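You operate a simulated robot arm through the tools that you are given. There is no shell and no other tool.

You run a simulated robot arm. Do the job below in one go: nothing can be reset, and whatever is moved stays where it is left.

## Task
Stop the drip at the hex nut with the spanner marked 72.
Fine: close the valve by the red handwheel first, put the spanner back on its rest, then open the valve again; the wing screws, the other spanner and the other handwheel stay.

Only the result counts: the job must be done as asked and must still hold three seconds after the hand-in. Knocking over, shifting, dropping, spilling or breaking anything else fails it.

## Robot
A 7-joint arm with a two-finger parallel gripper, fixed in place. Base frame: the origin is on the floor under the middle of its stand, x ahead of it, y to its left, z up. Readings come in mm, degrees, newtons and seconds.
It reaches about 1479 mm from its shoulder. Its first joint turns from -166.0 to 166.0 degrees. Payload 4.4 kg.
Tool frame: the origin (TCP) lies between the finger pads and is the grasp point; the fingertips stand 23 mm ahead of it; z points along the fingers, y is the line along which they close. Largest opening 94 mm; finger width 38, thickness 10; the body of the gripper, 54 by 96 mm, starts 39 mm behind the TCP.
Orientation is that of the tool frame in the base frame, as [roll, pitch, yaw] about the fixed x, y, z axes, in that order (R = Rz(yaw) Ry(pitch) Rx(roll)). With the fingers straight down and closing along the base's y, the tool's x points along the base's -x, its y along +y and its z along -z.

## Interface
- The arm moves only by the tool nudge_tool. Its argument "deltas" is one flat list of numbers, 6 for each row, row after row: the shift along the tool's x, y, z in mm, then the turn, a rotation vector about the tool's x, y, z in degrees. In form: [tx, ty, tz, rx, ry, rz, tx, ty, tz, rx, ry, rz, ...]. A call has 1 to 20 rows; each row shifts and turns the commanded pose from where the row before left it, along the tool's axes as they then stand. "jaw" is the gripper command, from -1 (fully open) to 1 (shut), values between in proportion, set as the call begins (left out, the last holds). Each row takes 0.2 s and may step no farther than 50 mm and 8.6 degrees from the row before; otherwise, or with a gripper value out of range, the whole call is refused. Where a pose cannot be reached the arm comes as near as it can. A force on the tool above 50 N (or 10 N above the force at the start of the call, whichever is more), or a blocked arm, ends the call early, and 0.2 s more pass. Each finger travels about 72 mm/s and halts on what it meets, pressing with about 20 N; the grip force reading is that of the motor and also rises with nothing between the fingers. The clock runs only during rows and for 0.2 s after the last one: add rows that do not move to give the fingers time. It gives the time, the measured TCP pose, the force on the tool (base axes), the opening and the grip force at its end, in the units of the frame above (readings bear some noise), with the torque about the TCP (base axes, N m) and any sound that the robot's microphone picked up, and new pictures: "views" is both (left out), scene, wrist or none.
- Cameras (640 x 400 px; columns grow to the right, rows downward): "scene" is fixed at [49.6, 503.6, 1473.7]; the picture's right is [0.32, -0.95, 0.00], its down [-0.56, -0.19, -0.81] and it looks along [0.76, 0.26, -0.59] (base axes); focal length 356 px, centre (320, 200). "wrist" rides on the gripper at [86, 16, -74] in the tool frame; the picture's right is [-0.18, 0.98, 0.00], its down [-0.58, -0.11, -0.81] and it looks along [-0.79, -0.15, 0.59] (tool axes); focal length 243 px, centre (320, 200). There is no depth. A picture from a camera that has moved, and an enlarged one, comes with that camera's place and axes in the base frame and with its lens. The place of the scene camera against the robot may be out by one fixed shift of up to 12 mm in any direction.
- inspect(camera, box): a new picture of the part [left, top, right, bottom] of that camera's present view, enlarged. The clock stands still meanwhile.
- job_done(): hands the job in; it is judged then, once.

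Places have to be worked out from the pictures, the camera data and where the tool is seen. Open the gripper and draw the arm clear of the work before you hand the job in, unless the task says otherwise.

The tools are called as a command line: name --argument value ..., lists and objects as JSON in quotes. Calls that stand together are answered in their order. nudge_tool: Moves the arm, as the interface text tells. Its arguments: {"type":"object","properties":{"deltas":{"type":"array"},"jaw":{"type":"number"},"views":{"type":"string","enum":["both","scene","wrist","none"]}},"required":["deltas"]} The other tools are called the same way: inspect (camera, box) takes an enlarged picture of a part of a camera's view; job_done () hands the job in.

At the start:

```text
time_s: 0.0
ee_pos: [533.2, 516.1, 1197.7]
orientation: [179.9, 0.0, 180.0]
ft_force: [-1.2, -0.7, 1.1]
ft_torque: [-0.02, 0.03, -0.03]
opening: 94.0
gripper_force: 0.1
```

scene: 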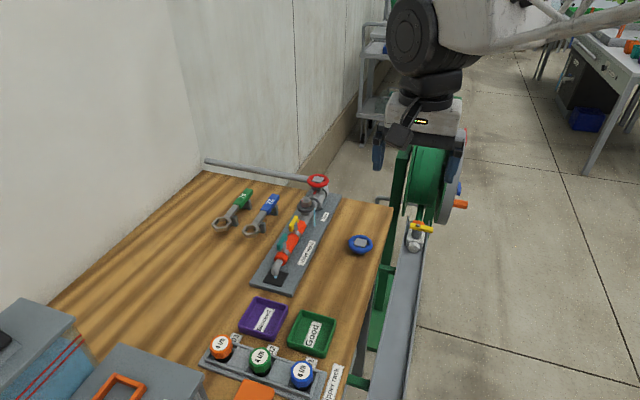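
wrist: 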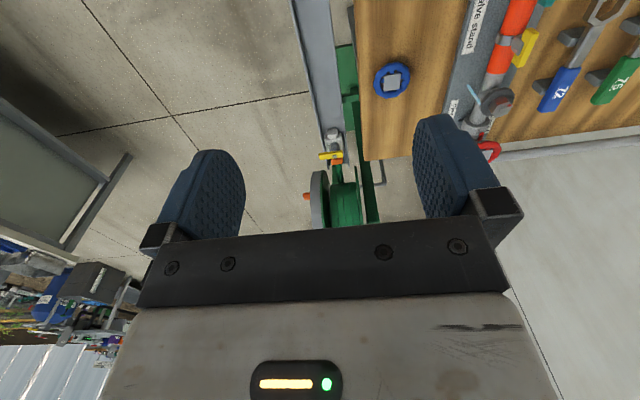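

I start by looking closely at the bench: spanners, pipe, handwheels.

inspect --camera "scene" --box '[190, 150, 350, 250]'

inspect --camera "scene" --box '[240, 160, 400, 300]'

inspect --camera "wrist" --box '[350, 0, 640, 180]'

```text
4.00 times, centred on (270, 200) of scene
camera zoom: at [49.6, 503.6, 1473.7], right [0.32, -0.95, 0.0], down [-0.56, -0.19, -0.81], along [0.76, 0.26, -0.59], focal length 1424 px, centre (520, 200)
```

zoom: 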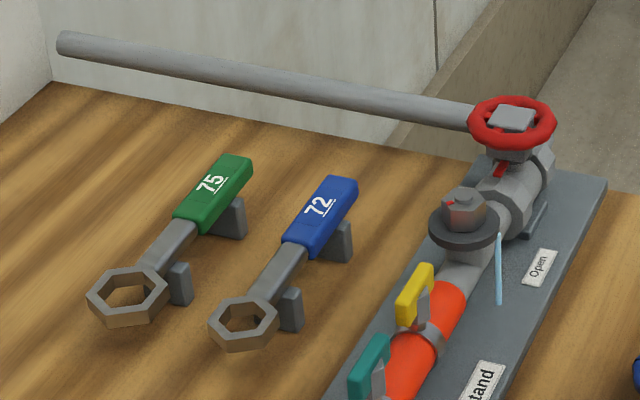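

```text
2.86 times, centred on (320, 230) of scene
camera zoom: at [49.6, 503.6, 1473.7], right [0.32, -0.95, 0.0], down [-0.56, -0.19, -0.81], along [0.76, 0.26, -0.59], focal length 1017 px, centre (320, 114)
```

zoom: 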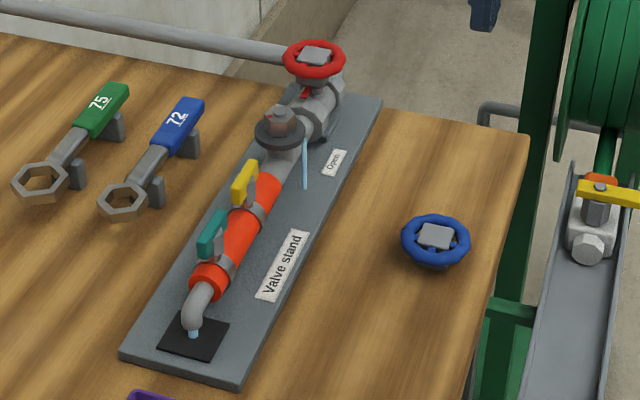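

```text
2.21 times, centred on (495, 90) of wrist
camera zoom: at [448.2, 533.2, 1272.8], right [0.18, 0.98, 0.0], down [0.58, -0.11, 0.81], along [0.79, -0.15, -0.59], focal length 535 px, centre (-66, 443)
```

zoom: 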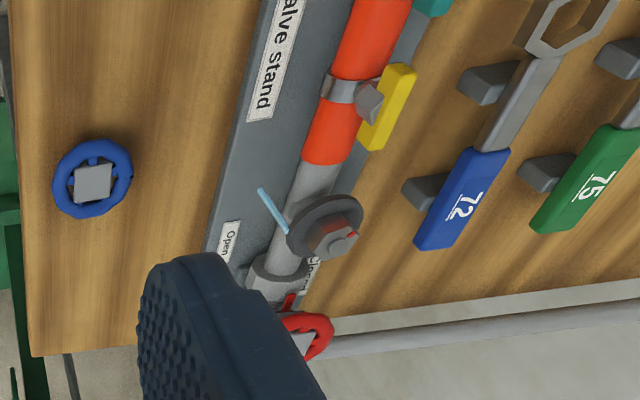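

The nut sits on the pipe near (680, 748, 978), the red wheel is around (727, 735, 1009), and the 72 spanner (blue) is near (703, 855, 932). I move the arm back and to the left, staying high, to view them with the wrist camera.

nudge_tool --deltas '[9, 39, 10, 0, 0, 0, 9, 39, 10, 0, 0, 0, 9, 39, 10, 0, 0, 0, 9, 39, 10, 0, 0, 0, 9, 39, 10, 0, 0, 0, 9, 39, 10, 0, 0, 0]'

```text
time_s: 1.4
ee_pos: [479.2, 750.8, 1137.7]
orientation: [180.0, 0.0, -180.0]
ft_force: [-1.0, -0.3, 0.1]
ft_torque: [0.01, -0.03, 0.0]
opening: 93.9
gripper_force: 0.0
camera wrist: at [394.3, 766.8, 1212.6], right [0.18, 0.98, 0.0], down [0.58, -0.11, 0.81], along [0.79, -0.15, -0.59], focal length 243 px, centre (320, 200)
```

scene: 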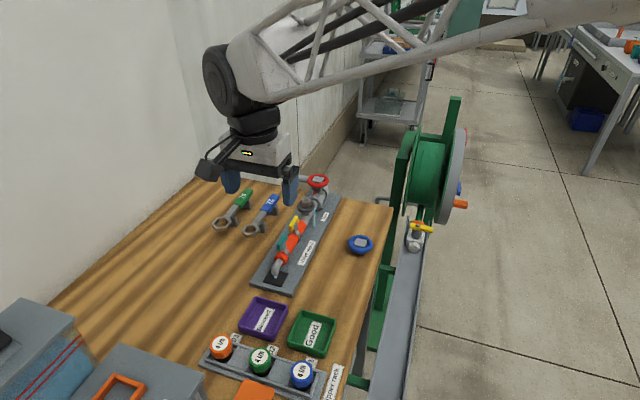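
wrist: 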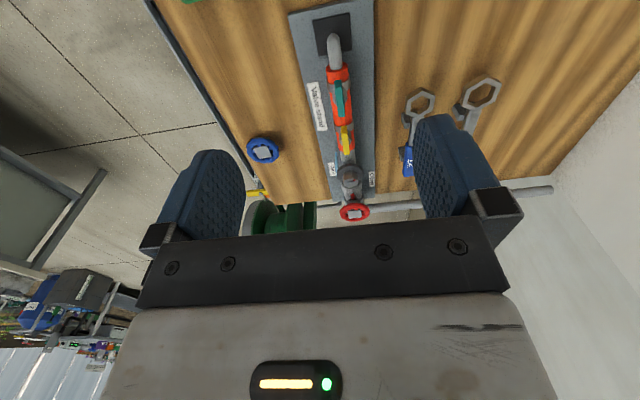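

inspect --camera "wrist" --box '[250, 120, 410, 220]'

inspect --camera "wrist" --box '[300, 0, 540, 150]'

inspect --camera "scene" --box '[280, 160, 344, 220]'

```text
4.00 times, centred on (330, 170) of wrist
camera zoom: at [394.3, 766.8, 1212.6], right [0.18, 0.98, 0.0], down [0.58, -0.11, 0.81], along [0.79, -0.15, -0.59], focal length 970 px, centre (280, 320)
```

zoom: 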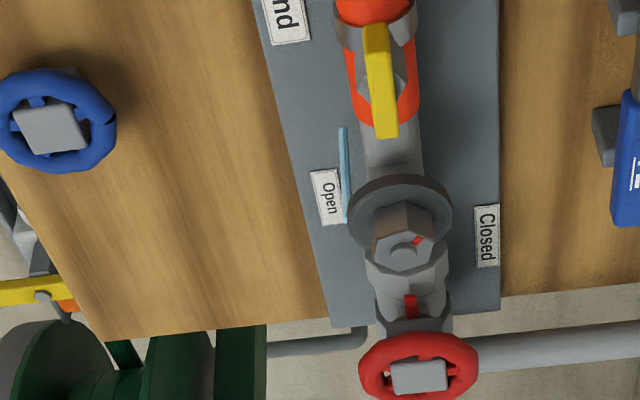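

```text
2.67 times, centred on (420, 75) of wrist
camera zoom: at [394.3, 766.8, 1212.6], right [0.18, 0.98, 0.0], down [0.58, -0.11, 0.81], along [0.79, -0.15, -0.59], focal length 647 px, centre (53, 533)
```

zoom: 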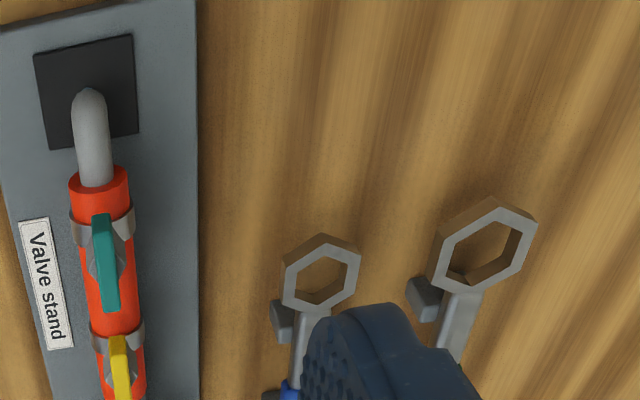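

```text
6.67 times, centred on (312, 190) of scene
camera zoom: at [49.6, 503.6, 1473.7], right [0.32, -0.95, 0.0], down [-0.56, -0.19, -0.81], along [0.76, 0.26, -0.59], focal length 2373 px, centre (373, 267)
```

zoom: 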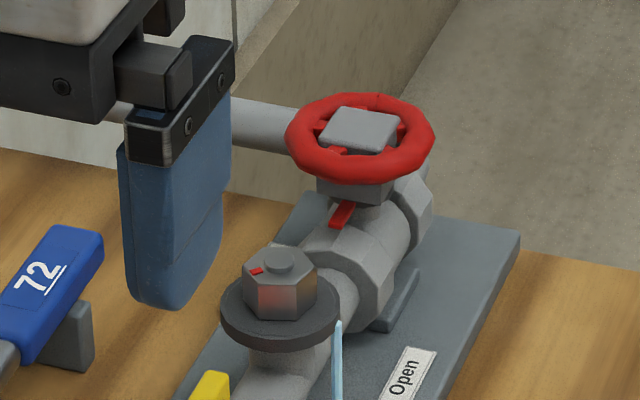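

The plate carries "Open" (−y side) and "Closed" (+y side) labels, and a red pointer sits under the wheel. Triangulating the two wrist views puts the nut near (700, 761, 955) and the red wheel near (793, 760, 959), so I move the camera closer to confirm.

nudge_tool --deltas '[-40, 2, 14.5, 0, 0, 0, -40, 2, 14.5, 0, 0, 0, -40, 2, 14.5, 0, 0, 0, -40, 2, 14.5, 0, 0, 0]'

inspect --camera "wrist" --box '[220, 40, 460, 240]'

```text
time_s: 2.4
ee_pos: [640.5, 757.7, 1081.1]
orientation: [179.9, 0.1, -179.9]
ft_force: [0.2, 0.7, 0.6]
ft_torque: [0.02, 0.02, 0.04]
opening: 94.1
gripper_force: 0.0
camera wrist: at [554.4, 775.2, 1156.4], right [0.18, 0.98, 0.0], down [0.58, -0.11, 0.81], along [0.79, -0.15, -0.59], focal length 243 px, centre (320, 200)
```

scene: 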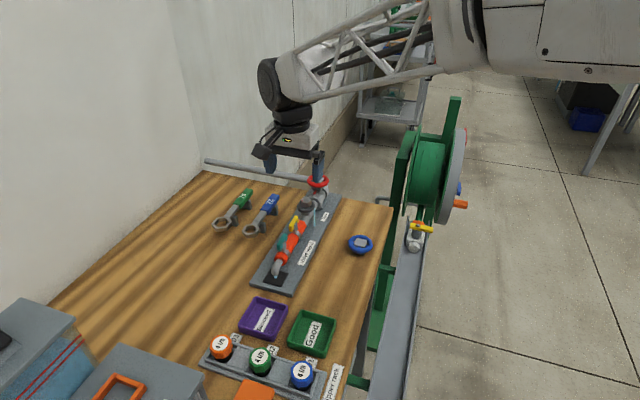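
wrist: 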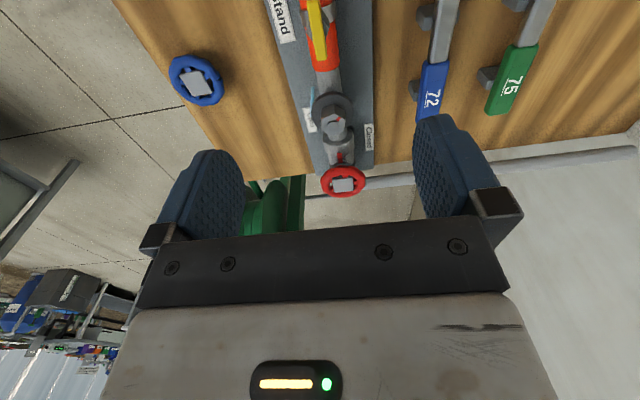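

```text
2.00 times, centred on (340, 140) of wrist
camera zoom: at [554.4, 775.2, 1156.4], right [0.18, 0.98, 0.0], down [0.58, -0.11, 0.81], along [0.79, -0.15, -0.59], focal length 485 px, centre (280, 320)
```

zoom: 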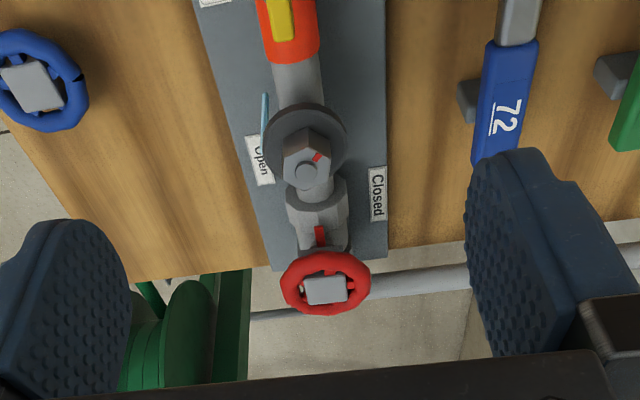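

The nut comes out at about (701, 761, 956) again, and the red wheel near (800, 760, 952). I zoom in on the wheel's pointer, the nut mark and the labels.

inspect --camera "wrist" --box '[300, 80, 390, 204]'

inspect --camera "wrist" --box '[400, 0, 480, 130]'

inspect --camera "scene" --box '[290, 170, 340, 220]'

```text
3.23 times, centred on (345, 142) of wrist
camera zoom: at [554.4, 775.2, 1156.4], right [0.18, 0.98, 0.0], down [0.58, -0.11, 0.81], along [0.79, -0.15, -0.59], focal length 783 px, centre (239, 387)
```

zoom: 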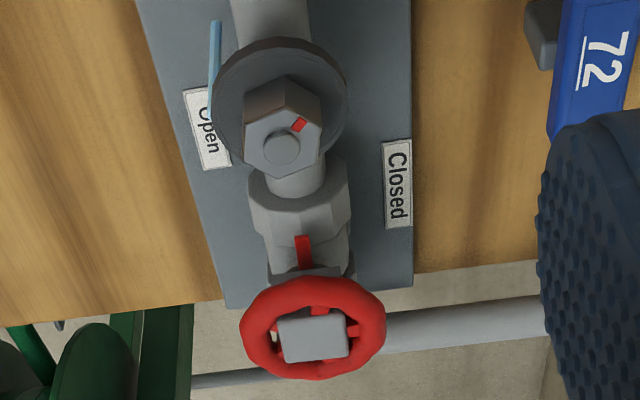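

```text
3.08 times, centred on (440, 65) of wrist
camera zoom: at [554.4, 775.2, 1156.4], right [0.18, 0.98, 0.0], down [0.58, -0.11, 0.81], along [0.79, -0.15, -0.59], focal length 746 px, centre (-49, 615)
```

zoom: 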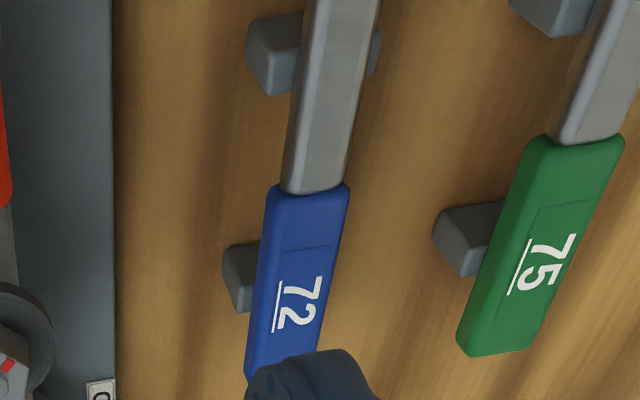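

```text
8.00 times, centred on (315, 195) of scene
camera zoom: at [49.6, 503.6, 1473.7], right [0.32, -0.95, 0.0], down [-0.56, -0.19, -0.81], along [0.76, 0.26, -0.59], focal length 2848 px, centre (360, 240)
```

zoom: 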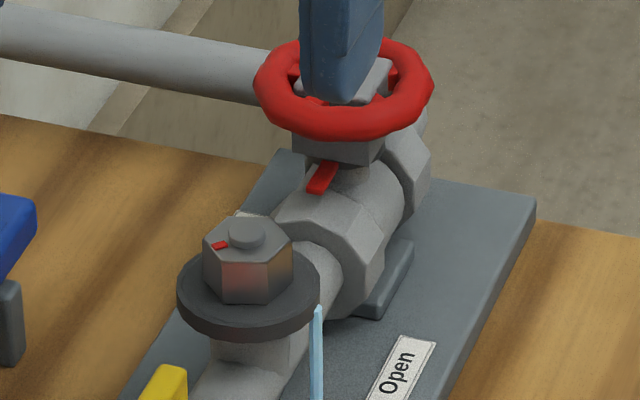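

The pointer lies along the pipe (−x, the Open side) and "Closed" lies toward +y, so closing is a quarter turn clockwise seen from above. I move over the red wheel to centre it between the open fingers.

nudge_tool --deltas '[-39.9, 0.6, 17.75, 0, 0, 0, -39.9, 0.6, 17.75, 0, 0, 0, -39.9, 0.6, 17.75, 0, 0, 0, -39.9, 0.6, 17.75, 0, 0, 0]' --jaw -1

inspect --camera "wrist" --box '[200, 0, 440, 200]'

inspect --camera "scene" --box '[270, 120, 370, 220]'

```text
time_s: 3.4
ee_pos: [800.5, 760.4, 1010.9]
orientation: [179.9, 0.1, -180.0]
ft_force: [0.7, 0.5, 1.1]
ft_torque: [0.02, 0.01, 0.03]
opening: 94.0
gripper_force: 0.1
camera wrist: at [714.2, 777.7, 1085.6], right [0.18, 0.98, 0.0], down [0.58, -0.11, 0.81], along [0.79, -0.15, -0.59], focal length 243 px, centre (320, 200)
```

scene: 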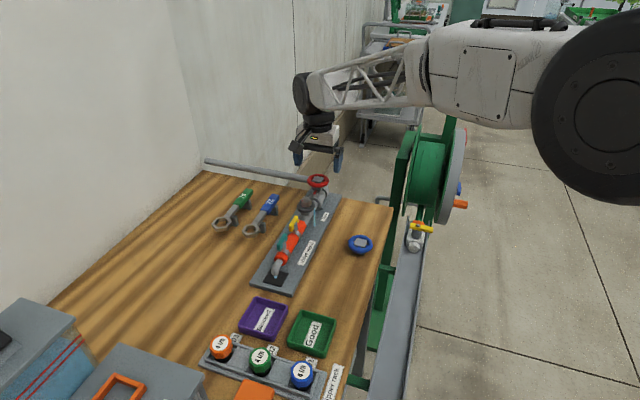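
wrist: 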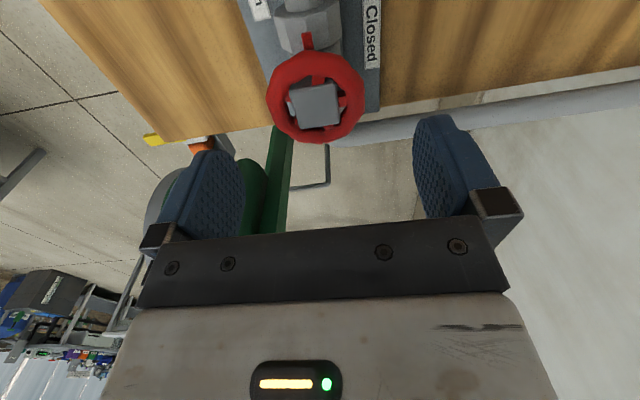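

```text
2.00 times, centred on (320, 100) of wrist
camera zoom: at [714.2, 777.7, 1085.6], right [0.18, 0.98, 0.0], down [0.58, -0.11, 0.81], along [0.79, -0.15, -0.59], focal length 485 px, centre (320, 400)
```

zoom: 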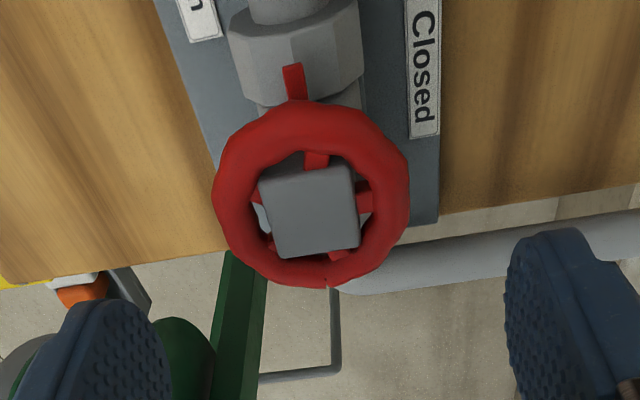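

```text
4.00 times, centred on (320, 170) of scene
camera zoom: at [49.6, 503.6, 1473.7], right [0.32, -0.95, 0.0], down [-0.56, -0.19, -0.81], along [0.76, 0.26, -0.59], focal length 1424 px, centre (320, 320)
```

zoom: 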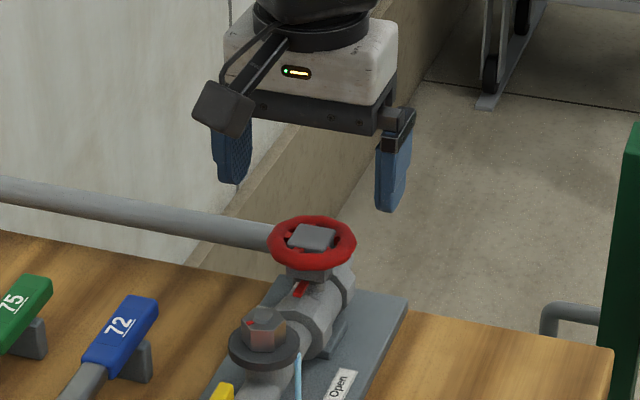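

The wheel's rim is about 59 mm across, centred near (791, 760.5) with mid-plane z≈954, and the hub square is flush with it. I lower to TCP z≈966 so the tips reach just below the rim, clear of the pipe, and check before gripping.

nudge_tool --deltas '[5, 0, 22, 0, 0, 0, 4, 0, 22, 0, 0, 0, 0, 0, 0, 0, 0, 0]' --jaw -1

inspect --camera "wrist" --box '[200, 40, 440, 240]'

inspect --camera "scene" --box '[280, 140, 360, 220]'

```text
time_s: 4.2
ee_pos: [791.0, 760.5, 964.1]
orientation: [-179.9, -0.1, 179.9]
ft_force: [0.3, 0.9, -0.4]
ft_torque: [-0.02, -0.01, 0.01]
opening: 94.0
gripper_force: 0.2
camera wrist: at [704.9, 777.0, 1039.5], right [0.18, 0.98, 0.0], down [0.58, -0.11, 0.81], along [0.79, -0.15, -0.59], focal length 243 px, centre (320, 200)
```

scene: 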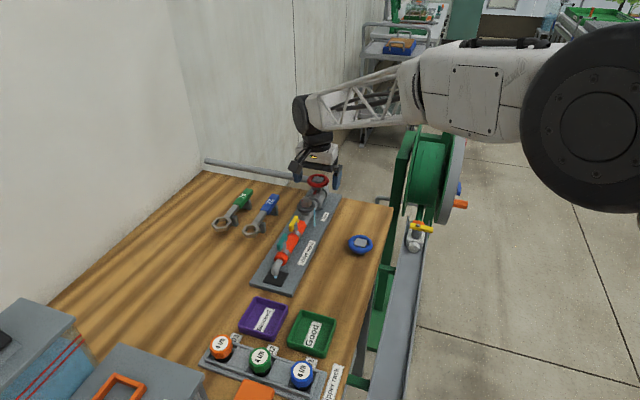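
wrist: 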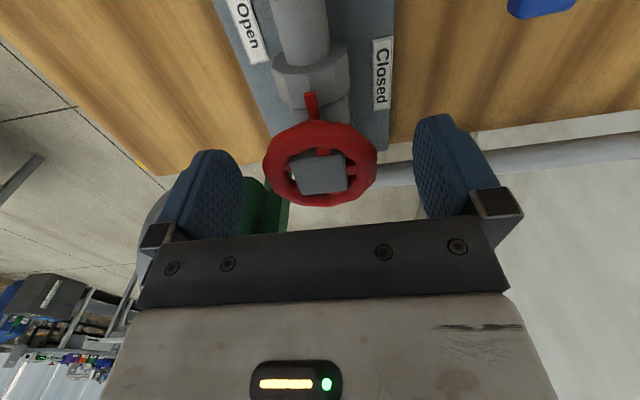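

```text
2.00 times, centred on (320, 140) of wrist
camera zoom: at [704.9, 777.0, 1039.5], right [0.18, 0.98, 0.0], down [0.58, -0.11, 0.81], along [0.79, -0.15, -0.59], focal length 485 px, centre (320, 320)
```

zoom: 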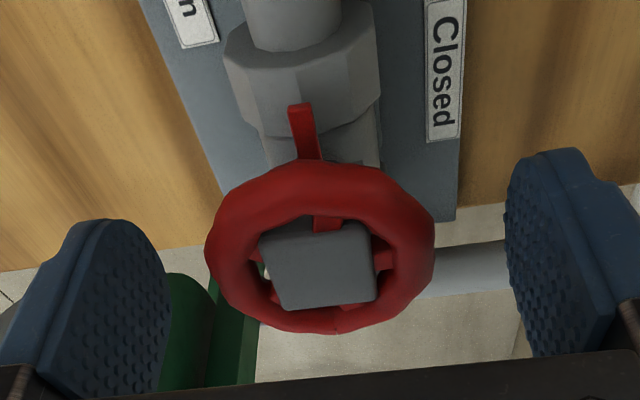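

```text
5.00 times, centred on (320, 180) of scene
camera zoom: at [49.6, 503.6, 1473.7], right [0.32, -0.95, 0.0], down [-0.56, -0.19, -0.81], along [0.76, 0.26, -0.59], focal length 1780 px, centre (320, 300)
```

zoom: 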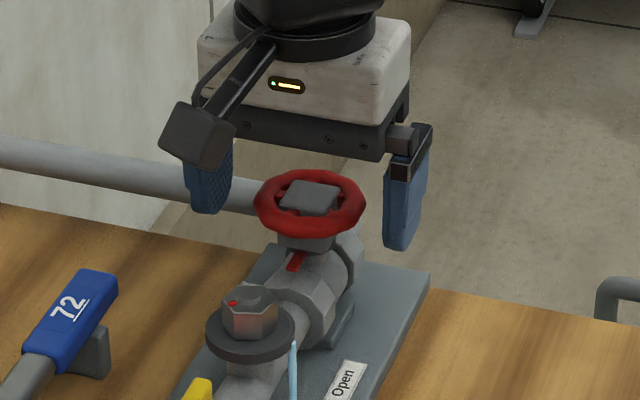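

The rim sits centred between the fingers at about (790, 761). I close the jaws on it.

nudge_tool --deltas '[0, 0, 0, 0, 0, 0, 0, 0, 0, 0, 0, 0, 0, 0, 0, 0, 0, 0]' --jaw 1 --views "wrist"

```text
time_s: 5.0
ee_pos: [790.8, 759.5, 962.9]
orientation: [-180.0, 0.0, -179.9]
ft_force: [0.9, 0.0, -0.1]
ft_torque: [0.04, -0.01, 0.0]
opening: 57.5
gripper_force: 20.1
camera wrist: at [704.9, 777.1, 1039.6], right [0.18, 0.98, 0.0], down [0.58, -0.11, 0.81], along [0.79, -0.15, -0.59], focal length 243 px, centre (320, 200)
```

wrist: 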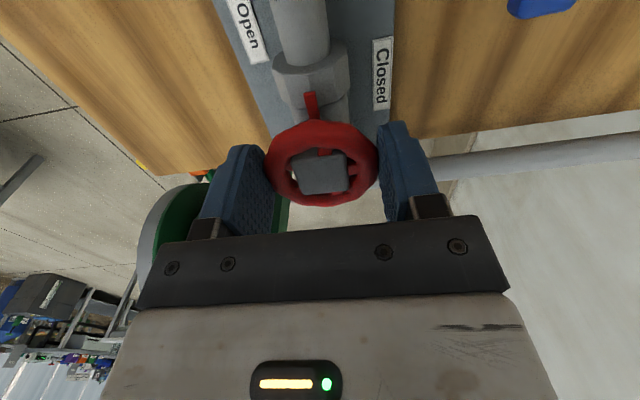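

The rim is gripped, with opening 57.5 mm and grip force 20 N. I turn clockwise (tool +z) by about 24° and check the pointer and torque.

nudge_tool --deltas '[0, 0, 0, 0, 0, 4, 0, 0, 0, 0, 0, 6, 0, 0, 0, 0, 0, 7, 0, 0, 0, 0, 0, 7]'

inspect --camera "scene" --box '[280, 140, 360, 220]'

```text
time_s: 6.0
ee_pos: [792.0, 760.7, 964.7]
orientation: [-180.0, 0.1, 155.8]
ft_force: [7.1, 9.6, -1.4]
ft_torque: [0.27, -0.22, 0.11]
opening: 57.7
gripper_force: 19.7
camera wrist: at [719.7, 810.9, 1039.7], right [0.57, 0.82, 0.0], down [0.49, -0.34, 0.81], along [0.66, -0.46, -0.59], focal length 243 px, centre (320, 200)
```

scene: 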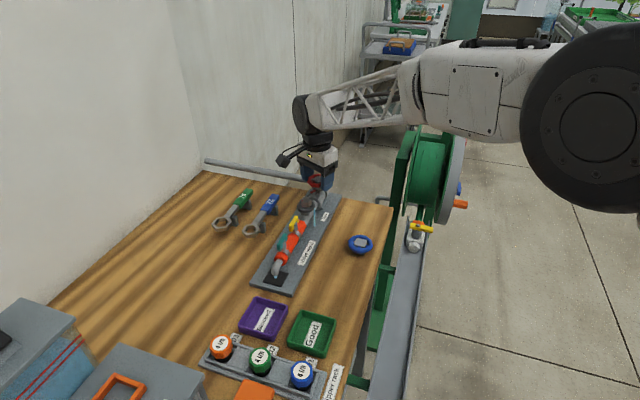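
wrist: 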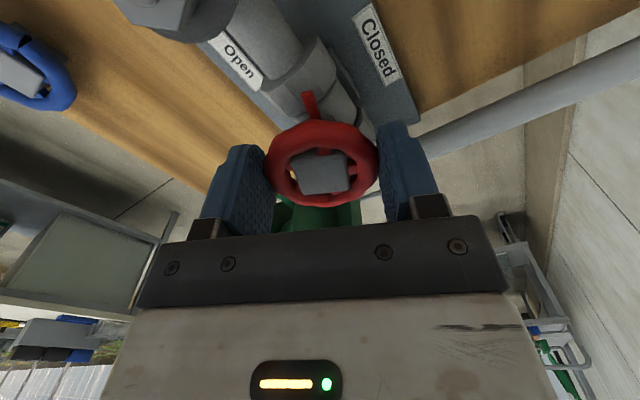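

```text
5.00 times, centred on (320, 180) of scene
camera zoom: at [49.6, 503.6, 1473.7], right [0.32, -0.95, 0.0], down [-0.56, -0.19, -0.81], along [0.76, 0.26, -0.59], focal length 1780 px, centre (320, 300)
```

zoom: 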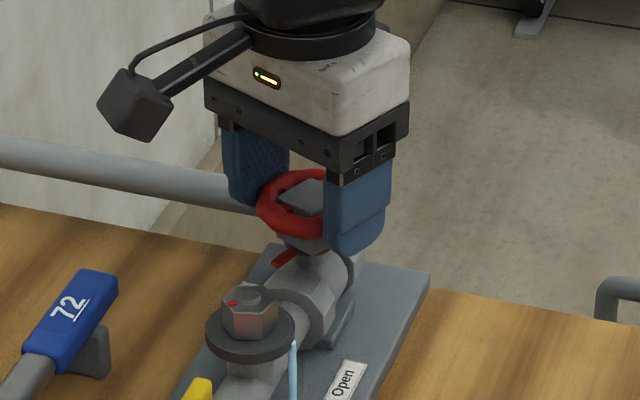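

The wheel and pointer turn with the tool and the torque is low. I continue clockwise.

nudge_tool --deltas '[0, 0, 0, 0, 0, 8, 0, 0, 0, 0, 0, 8, 0, 0, 0, 0, 0, 8, 0, 0, 0, 0, 0, 8]'

inspect --camera "scene" --box '[280, 140, 360, 220]'

```text
time_s: 7.0
ee_pos: [791.0, 761.0, 966.4]
orientation: [179.9, 0.0, 123.8]
ft_force: [18.6, 18.6, 4.1]
ft_torque: [0.41, -0.33, 0.14]
opening: 57.8
gripper_force: 19.9
camera wrist: at [757.6, 842.2, 1040.6], right [0.92, 0.39, 0.0], down [0.23, -0.54, 0.81], along [0.32, -0.74, -0.59], focal length 243 px, centre (320, 200)
```

scene: 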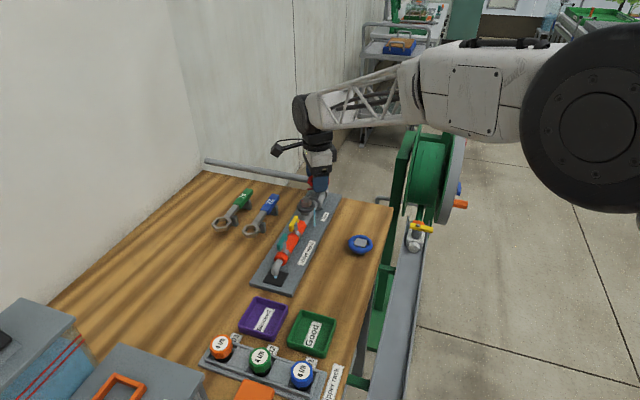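
wrist: 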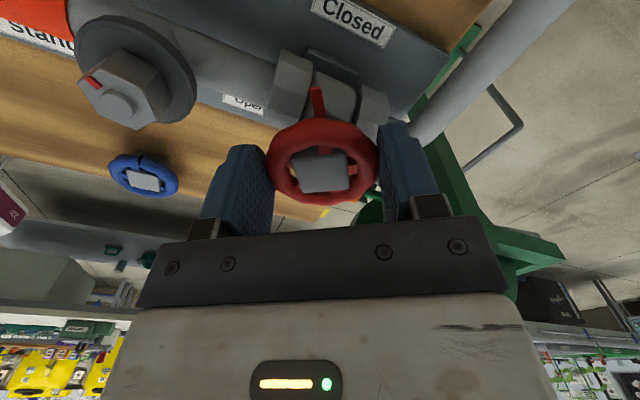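

```text
5.00 times, centred on (320, 180) of scene
camera zoom: at [49.6, 503.6, 1473.7], right [0.32, -0.95, 0.0], down [-0.56, -0.19, -0.81], along [0.76, 0.26, -0.59], focal length 1780 px, centre (320, 300)
```

zoom: 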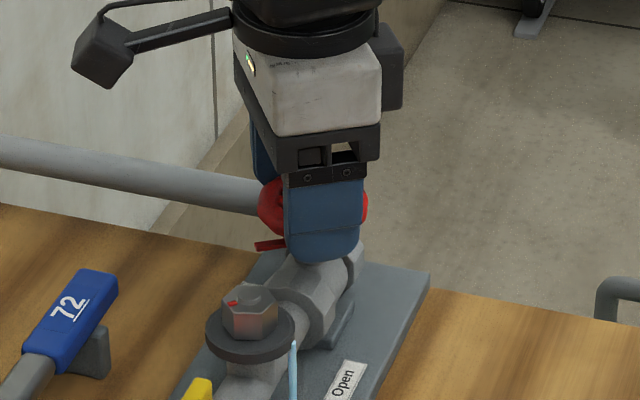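

The quarter turn is proceeding, but the side force shows the wheel axis lies a little to +x of my TCP. I shift about 2 mm toward +x and read the force again.

nudge_tool --deltas '[-1.11, 1.66, 0, 0, 0, 0, 0, 0, 0, 0, 0, 0]' --views "none"

```text
time_s: 7.6
ee_pos: [793.1, 761.4, 966.1]
orientation: [179.9, -0.1, 123.8]
ft_force: [-6.5, 4.7, 10.2]
ft_torque: [0.11, 0.24, 0.04]
opening: 58.1
gripper_force: 19.6
```

The side force drops, so the axis is at x≈793. I continue the clockwise turn.

nudge_tool --deltas '[0, 0, 0, 0, 0, 8, 0, 0, 0, 0, 0, 8, 0, 0, 0, 0, 0, 8, 0, 0, 0, 0, 0, 8]'

inspect --camera "scene" --box '[280, 140, 360, 220]'

```text
time_s: 8.6
ee_pos: [793.1, 760.4, 962.9]
orientation: [-179.9, 0.0, 91.8]
ft_force: [15.7, 12.3, 3.5]
ft_torque: [0.3, -0.37, 0.22]
opening: 57.4
gripper_force: 19.8
camera wrist: at [807.5, 847.9, 1039.7], right [0.99, -0.15, 0.0], down [-0.09, -0.58, 0.81], along [-0.12, -0.8, -0.59], focal length 243 px, centre (320, 200)
```

scene: 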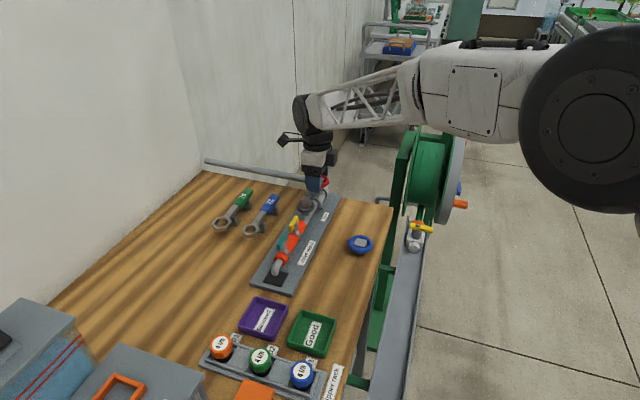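
wrist: 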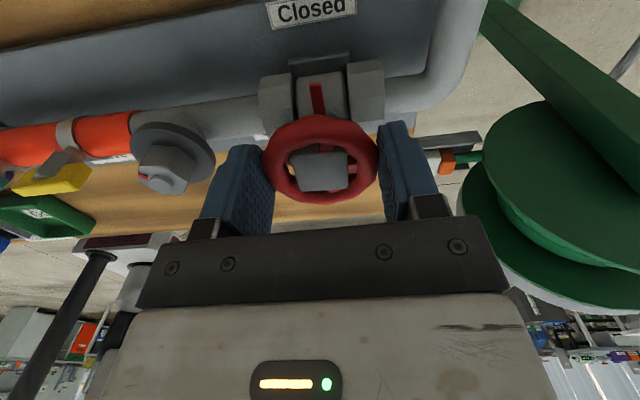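

```text
5.00 times, centred on (320, 180) of scene
camera zoom: at [49.6, 503.6, 1473.7], right [0.32, -0.95, 0.0], down [-0.56, -0.19, -0.81], along [0.76, 0.26, -0.59], focal length 1780 px, centre (320, 300)
```

zoom: 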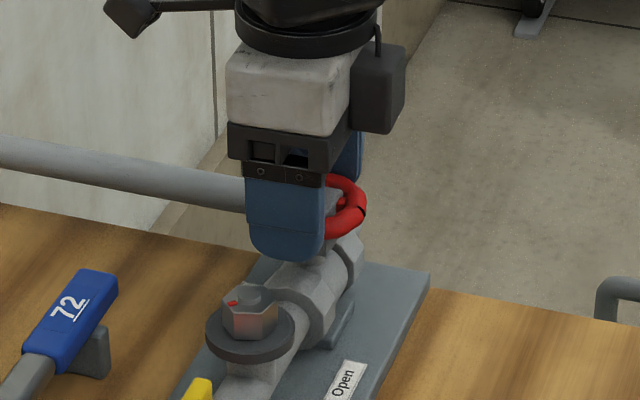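

The drip streak at the nut is gone and the pointer faces "Closed". I turn a few degrees more to feel for the end stop.

nudge_tool --deltas '[0, 0, 0, 0, 0, 3, 0, 0, 0, 0, 0, 3, 0, 0, 0, 0, 0, 0]'

inspect --camera "wrist" --box '[240, 0, 400, 220]'

inspect --camera "scene" --box '[250, 170, 350, 300]'

```text
time_s: 9.4
ee_pos: [793.1, 761.4, 963.0]
orientation: [-179.9, -0.1, 85.9]
ft_force: [28.4, 8.4, 3.9]
ft_torque: [0.16, -0.62, 0.36]
opening: 57.7
gripper_force: 19.9
camera wrist: at [816.7, 845.8, 1039.8], right [0.97, -0.25, 0.0], down [-0.15, -0.57, 0.81], along [-0.2, -0.78, -0.59], focal length 243 px, centre (320, 200)
```

scene: 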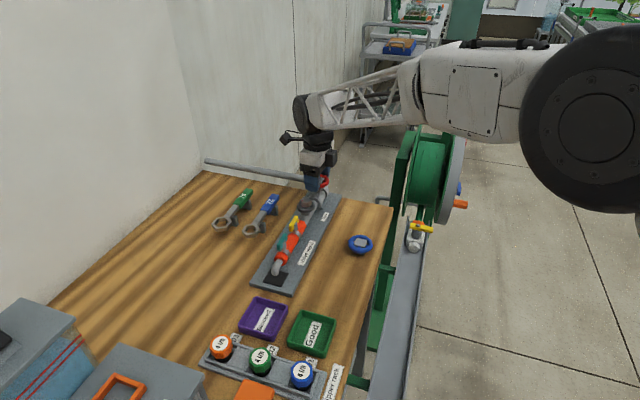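
wrist: 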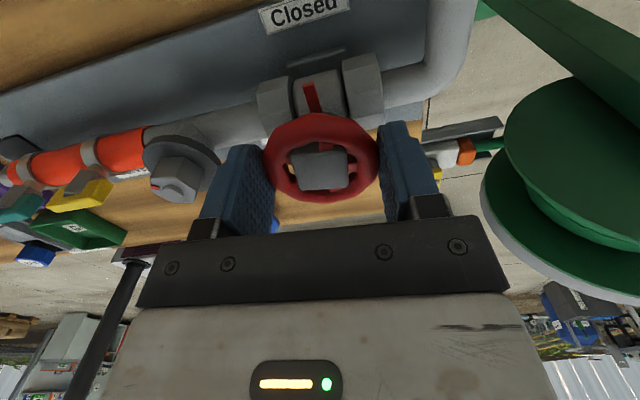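

```text
1.82 times, centred on (320, 110) of wrist
camera zoom: at [816.7, 845.8, 1039.8], right [0.97, -0.25, 0.0], down [-0.15, -0.57, 0.81], along [-0.2, -0.78, -0.59], focal length 441 px, centre (320, 364)
```

zoom: 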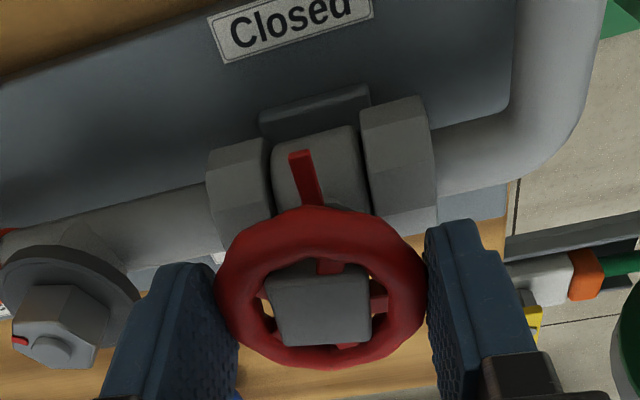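

```text
3.08 times, centred on (300, 235) of scene
camera zoom: at [49.6, 503.6, 1473.7], right [0.32, -0.95, 0.0], down [-0.56, -0.19, -0.81], along [0.76, 0.26, -0.59], focal length 1095 px, centre (382, 92)
```

zoom: 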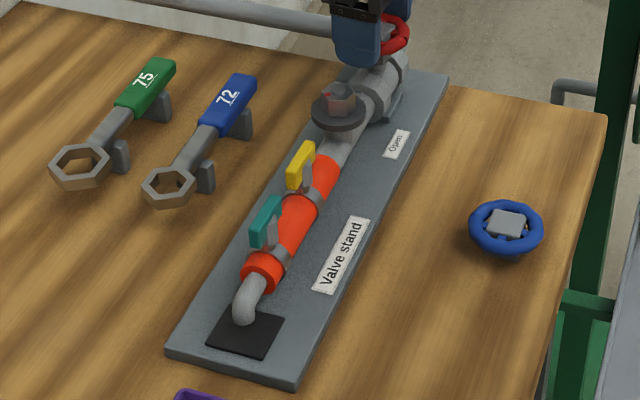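

The drip and outflow have stopped. The pointer now lags the tool by about 3° and the torque is rising, so the end stop at 90° has been reached and the valve is closed. I open the jaws and lift straight up.

nudge_tool --deltas '[0, 0, 0, 0, 0, 0, 0, 0, 0, 0, 0, 0, 0, 0, 0, 0, 0, 0, 0, 0, -20, 0, 0, 0, 0, 0, -40, 0, 0, 0, 0, 0, -40, 0, 0, 0]' --jaw -1

inspect --camera "scene" --box '[200, 150, 360, 270]'

inspect --camera "wrist" --box '[180, 0, 460, 220]'

```text
time_s: 10.8
ee_pos: [793.3, 759.9, 1063.8]
orientation: [-179.9, 0.1, 86.0]
ft_force: [0.3, 0.4, -0.6]
ft_torque: [-0.02, 0.01, 0.02]
opening: 94.0
gripper_force: 0.1
camera wrist: at [816.5, 846.4, 1138.5], right [0.97, -0.25, 0.0], down [-0.15, -0.57, 0.81], along [-0.2, -0.78, -0.59], focal length 243 px, centre (320, 200)
```

scene: 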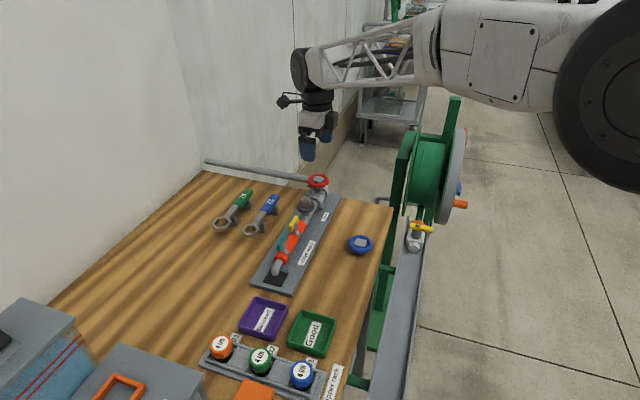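
wrist: 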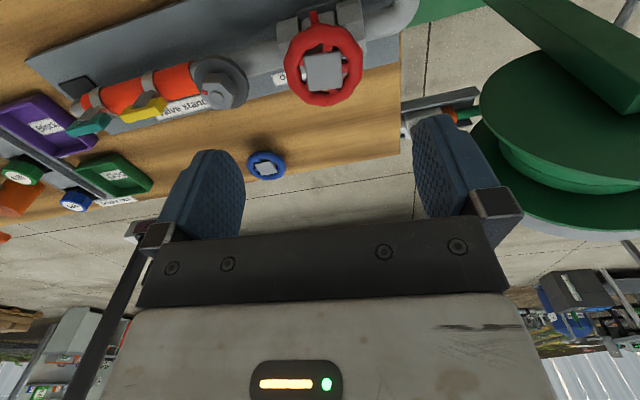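

```text
3.33 times, centred on (280, 210) of scene
camera zoom: at [49.6, 503.6, 1473.7], right [0.32, -0.95, 0.0], down [-0.56, -0.19, -0.81], along [0.76, 0.26, -0.59], focal length 1187 px, centre (453, 167)
```

zoom: 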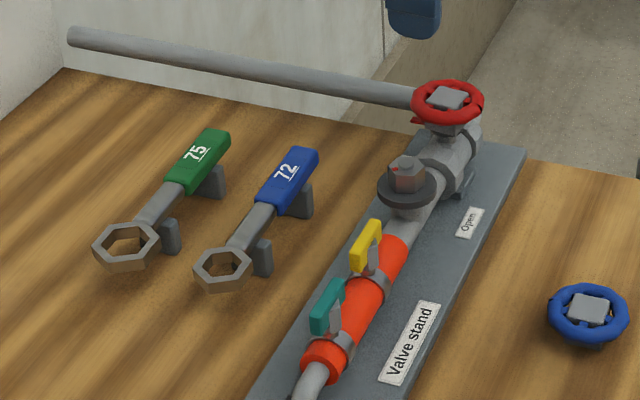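

```text
1.82 times, centred on (320, 110) of wrist
camera zoom: at [816.5, 846.4, 1138.5], right [0.97, -0.25, 0.0], down [-0.15, -0.57, 0.81], along [-0.2, -0.78, -0.59], focal length 441 px, centre (320, 364)
```

zoom: 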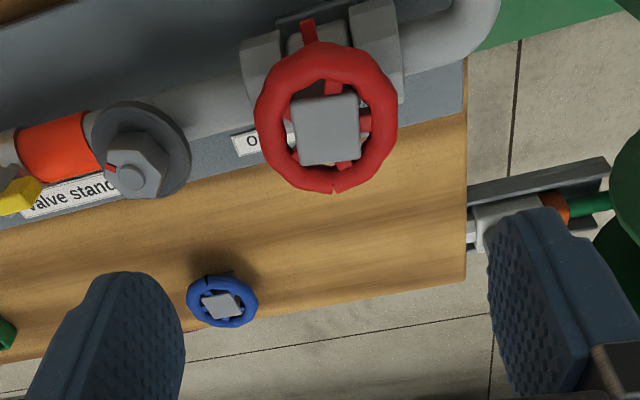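

The valve stays closed and nothing drips. Next I swing back to yaw 180° and move behind the 72 spanner, still high, to measure it.

nudge_tool --deltas '[19.26, -40.04, 0, 0, 0, 0, 19.26, -40.04, 0, 0, 0, 0, 19.26, -40.04, 0, 0, 0, 0, 19.26, -40.04, 0, 0, 0, 0, 19.26, -40.04, 0, 0, 0, 0, 0, 0, 0, 0, 0, -8.55, 0, 0, 0, 0, 0, -8.55, 0, 0, 0, 0, 0, -8.55, 0, 0, 0, 0, 0, -8.55, 0, 0, 0, 0, 0, -8.55, 0, 0, 0, 0, 0, -8.55, 0, 0, 0, 0, 0, -8.55, 0, 0, 0, 0, 0, -8.55, 0, 0, 0, 0, 0, -8.55, 0, 0, 0, 0, 0, -8.55, 0, 0, 0, 0, 0, -8.5]'

inspect --camera "wrist" --box '[220, 0, 420, 125]'

inspect --camera "wrist" --box '[220, 115, 420, 240]'

```text
time_s: 14.2
ee_pos: [600.1, 871.1, 1063.0]
orientation: [180.0, 0.0, -180.0]
ft_force: [0.2, 0.0, 0.2]
ft_torque: [0.03, -0.01, 0.02]
opening: 93.7
gripper_force: 0.0
camera wrist: at [514.2, 887.9, 1139.7], right [0.18, 0.98, 0.0], down [0.58, -0.11, 0.81], along [0.79, -0.15, -0.59], focal length 243 px, centre (320, 200)
```

scene: 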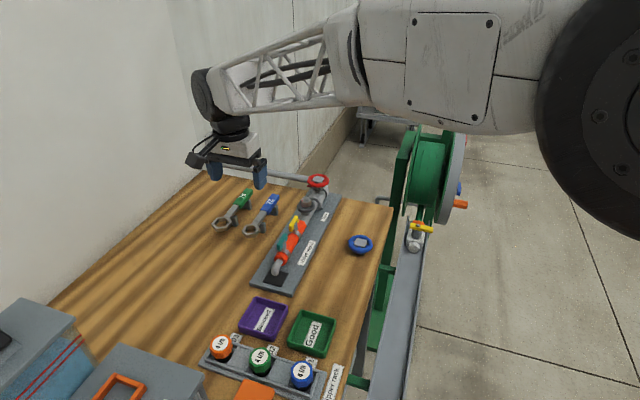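
wrist: 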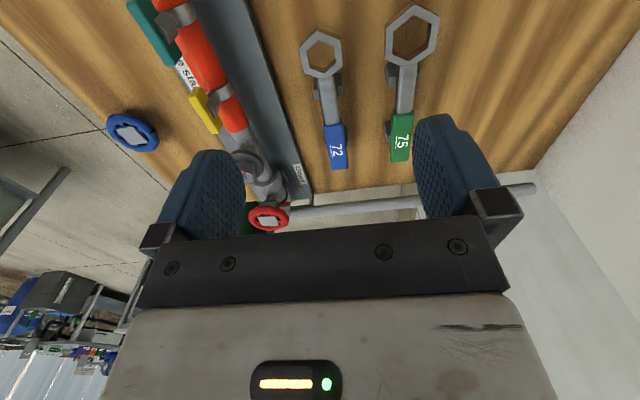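

```text
3.20 times, centred on (320, 62) of wrist
camera zoom: at [514.2, 887.9, 1139.7], right [0.18, 0.98, 0.0], down [0.58, -0.11, 0.81], along [0.79, -0.15, -0.59], focal length 776 px, centre (320, 640)
```

zoom: 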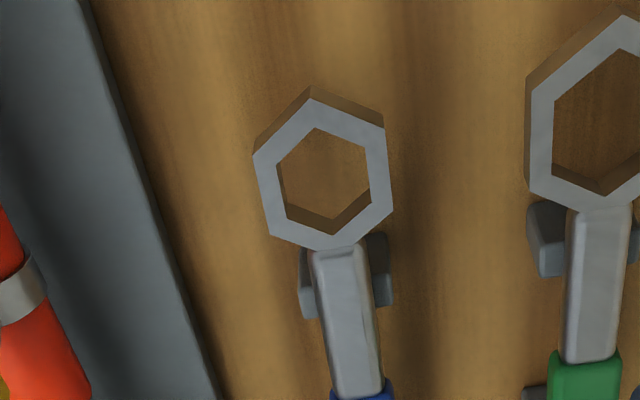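

```text
3.20 times, centred on (320, 178) of wrist
camera zoom: at [514.2, 887.9, 1139.7], right [0.18, 0.98, 0.0], down [0.58, -0.11, 0.81], along [0.79, -0.15, -0.59], focal length 776 px, centre (320, 272)
```

zoom: 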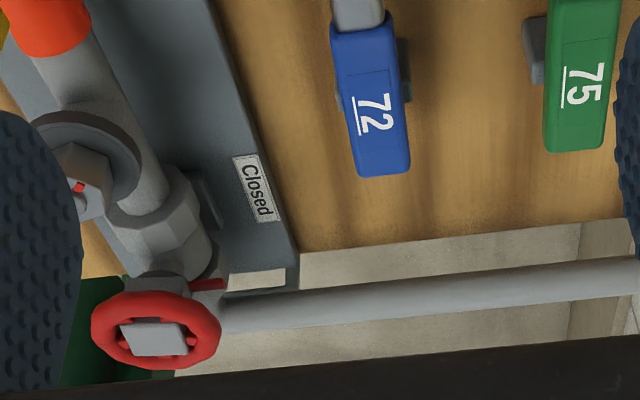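

From two views the 72 spanner lies along x, with ring centre ≈ (612, 870.5), handle label ≈ (717, 870.5) and top z ≈ 904–908. A hex corner points along the handle. Now I look closely at the nut from above for its orientation and marks.

nudge_tool --deltas '[-22.5, -27.5, 5.75, 0, 0, 0, -22.5, -27.5, 5.75, 0, 0, 0, -22.5, -27.5, 5.75, 0, 0, 0, -22.5, -27.5, 5.75, 0, 0, 0, 0, 0, 0, 0, 0, 0]' --views "wrist"

inspect --camera "wrist" --box '[270, 50, 370, 150]'

inspect --camera "wrist" --box '[200, 0, 440, 150]'

inspect --camera "scene" --box '[280, 180, 330, 250]'

```text
time_s: 15.4
ee_pos: [691.3, 761.2, 1040.4]
orientation: [180.0, -0.1, 179.9]
ft_force: [0.4, 0.1, 0.4]
ft_torque: [0.01, -0.02, -0.02]
opening: 93.8
gripper_force: 0.0
camera wrist: at [604.5, 777.3, 1115.6], right [0.19, 0.98, 0.0], down [0.58, -0.11, 0.81], along [0.79, -0.15, -0.59], focal length 243 px, centre (320, 200)
```

wrist: 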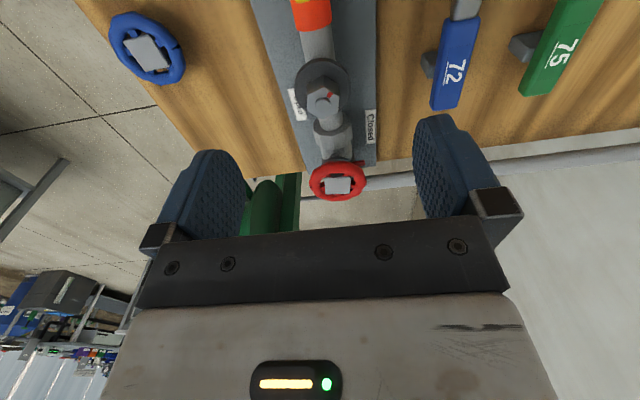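

```text
4.00 times, centred on (320, 100) of wrist
camera zoom: at [604.5, 777.3, 1115.6], right [0.19, 0.98, 0.0], down [0.58, -0.11, 0.81], along [0.79, -0.15, -0.59], focal length 970 px, centre (320, 600)
```

zoom: 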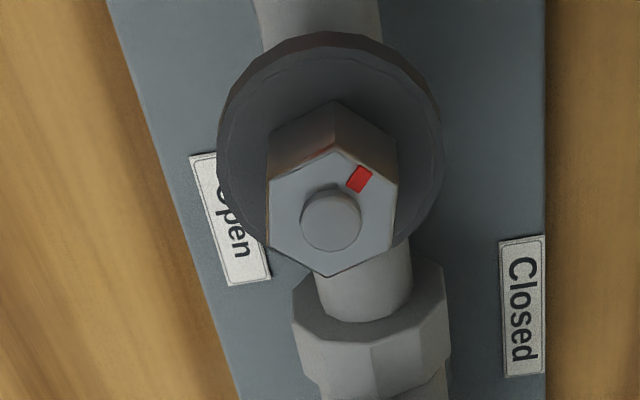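

```text
2.67 times, centred on (320, 75) of wrist
camera zoom: at [604.5, 777.3, 1115.6], right [0.19, 0.98, 0.0], down [0.58, -0.11, 0.81], along [0.79, -0.15, -0.59], focal length 647 px, centre (320, 533)
```

zoom: 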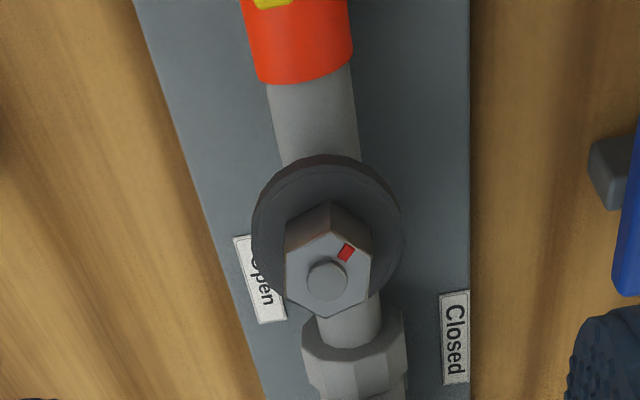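

```text
5.71 times, centred on (305, 215) of scene
camera zoom: at [49.6, 503.6, 1473.7], right [0.32, -0.95, 0.0], down [-0.56, -0.19, -0.81], along [0.76, 0.26, -0.59], focal length 2034 px, centre (406, 114)
```

zoom: 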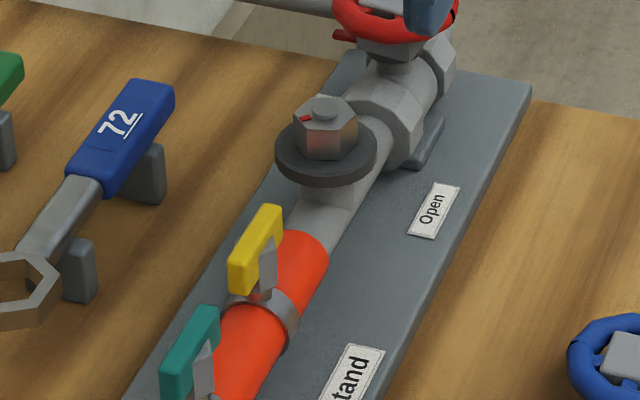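

The nut's top centre is at about (703.5, 761, 955) and it measures about 23 mm across flats. One corner lies about 11° from −x toward +y, and the red mark is on a flat. Next I look at the spanner's rest posts more closely.

inspect --camera "scene" --box '[240, 188, 290, 240]'

inspect --camera "scene" --box '[205, 185, 290, 240]'

inspect --camera "scene" --box '[265, 195, 325, 280]'

```text
7.69 times, centred on (265, 214) of scene
camera zoom: at [49.6, 503.6, 1473.7], right [0.32, -0.95, 0.0], down [-0.56, -0.19, -0.81], along [0.76, 0.26, -0.59], focal length 2738 px, centre (743, 92)
```

zoom: 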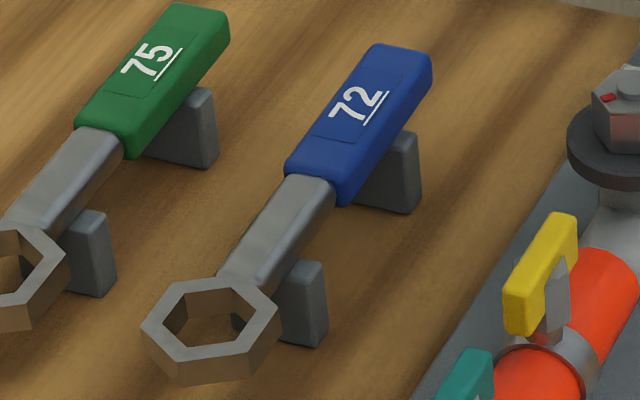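

```text
7.27 times, centred on (248, 212) of scene
camera zoom: at [49.6, 503.6, 1473.7], right [0.32, -0.95, 0.0], down [-0.56, -0.19, -0.81], along [0.76, 0.26, -0.59], focal length 2589 px, centre (847, 109)
```

zoom: 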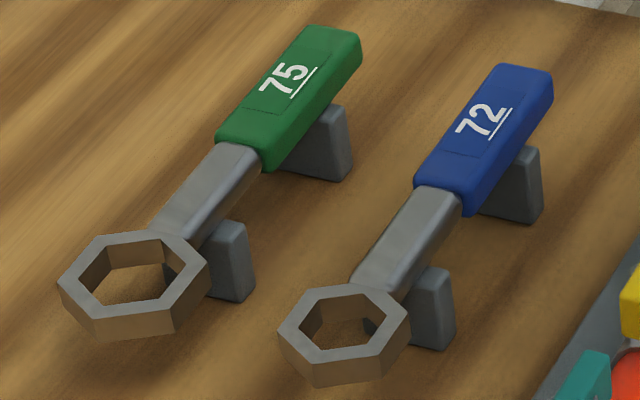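

```text
4.71 times, centred on (295, 238) of scene
camera zoom: at [49.6, 503.6, 1473.7], right [0.32, -0.95, 0.0], down [-0.56, -0.19, -0.81], along [0.76, 0.26, -0.59], focal length 1675 px, centre (438, 24)
```

zoom: 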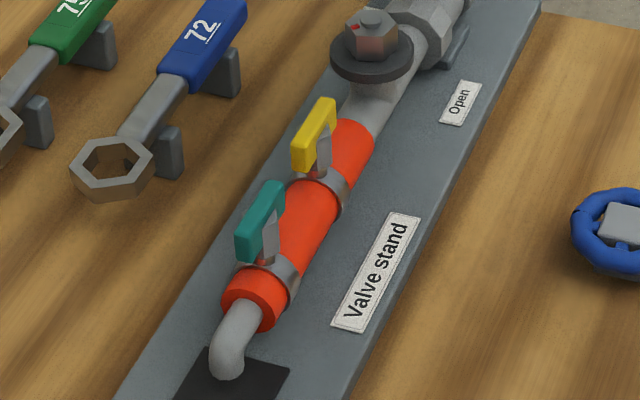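

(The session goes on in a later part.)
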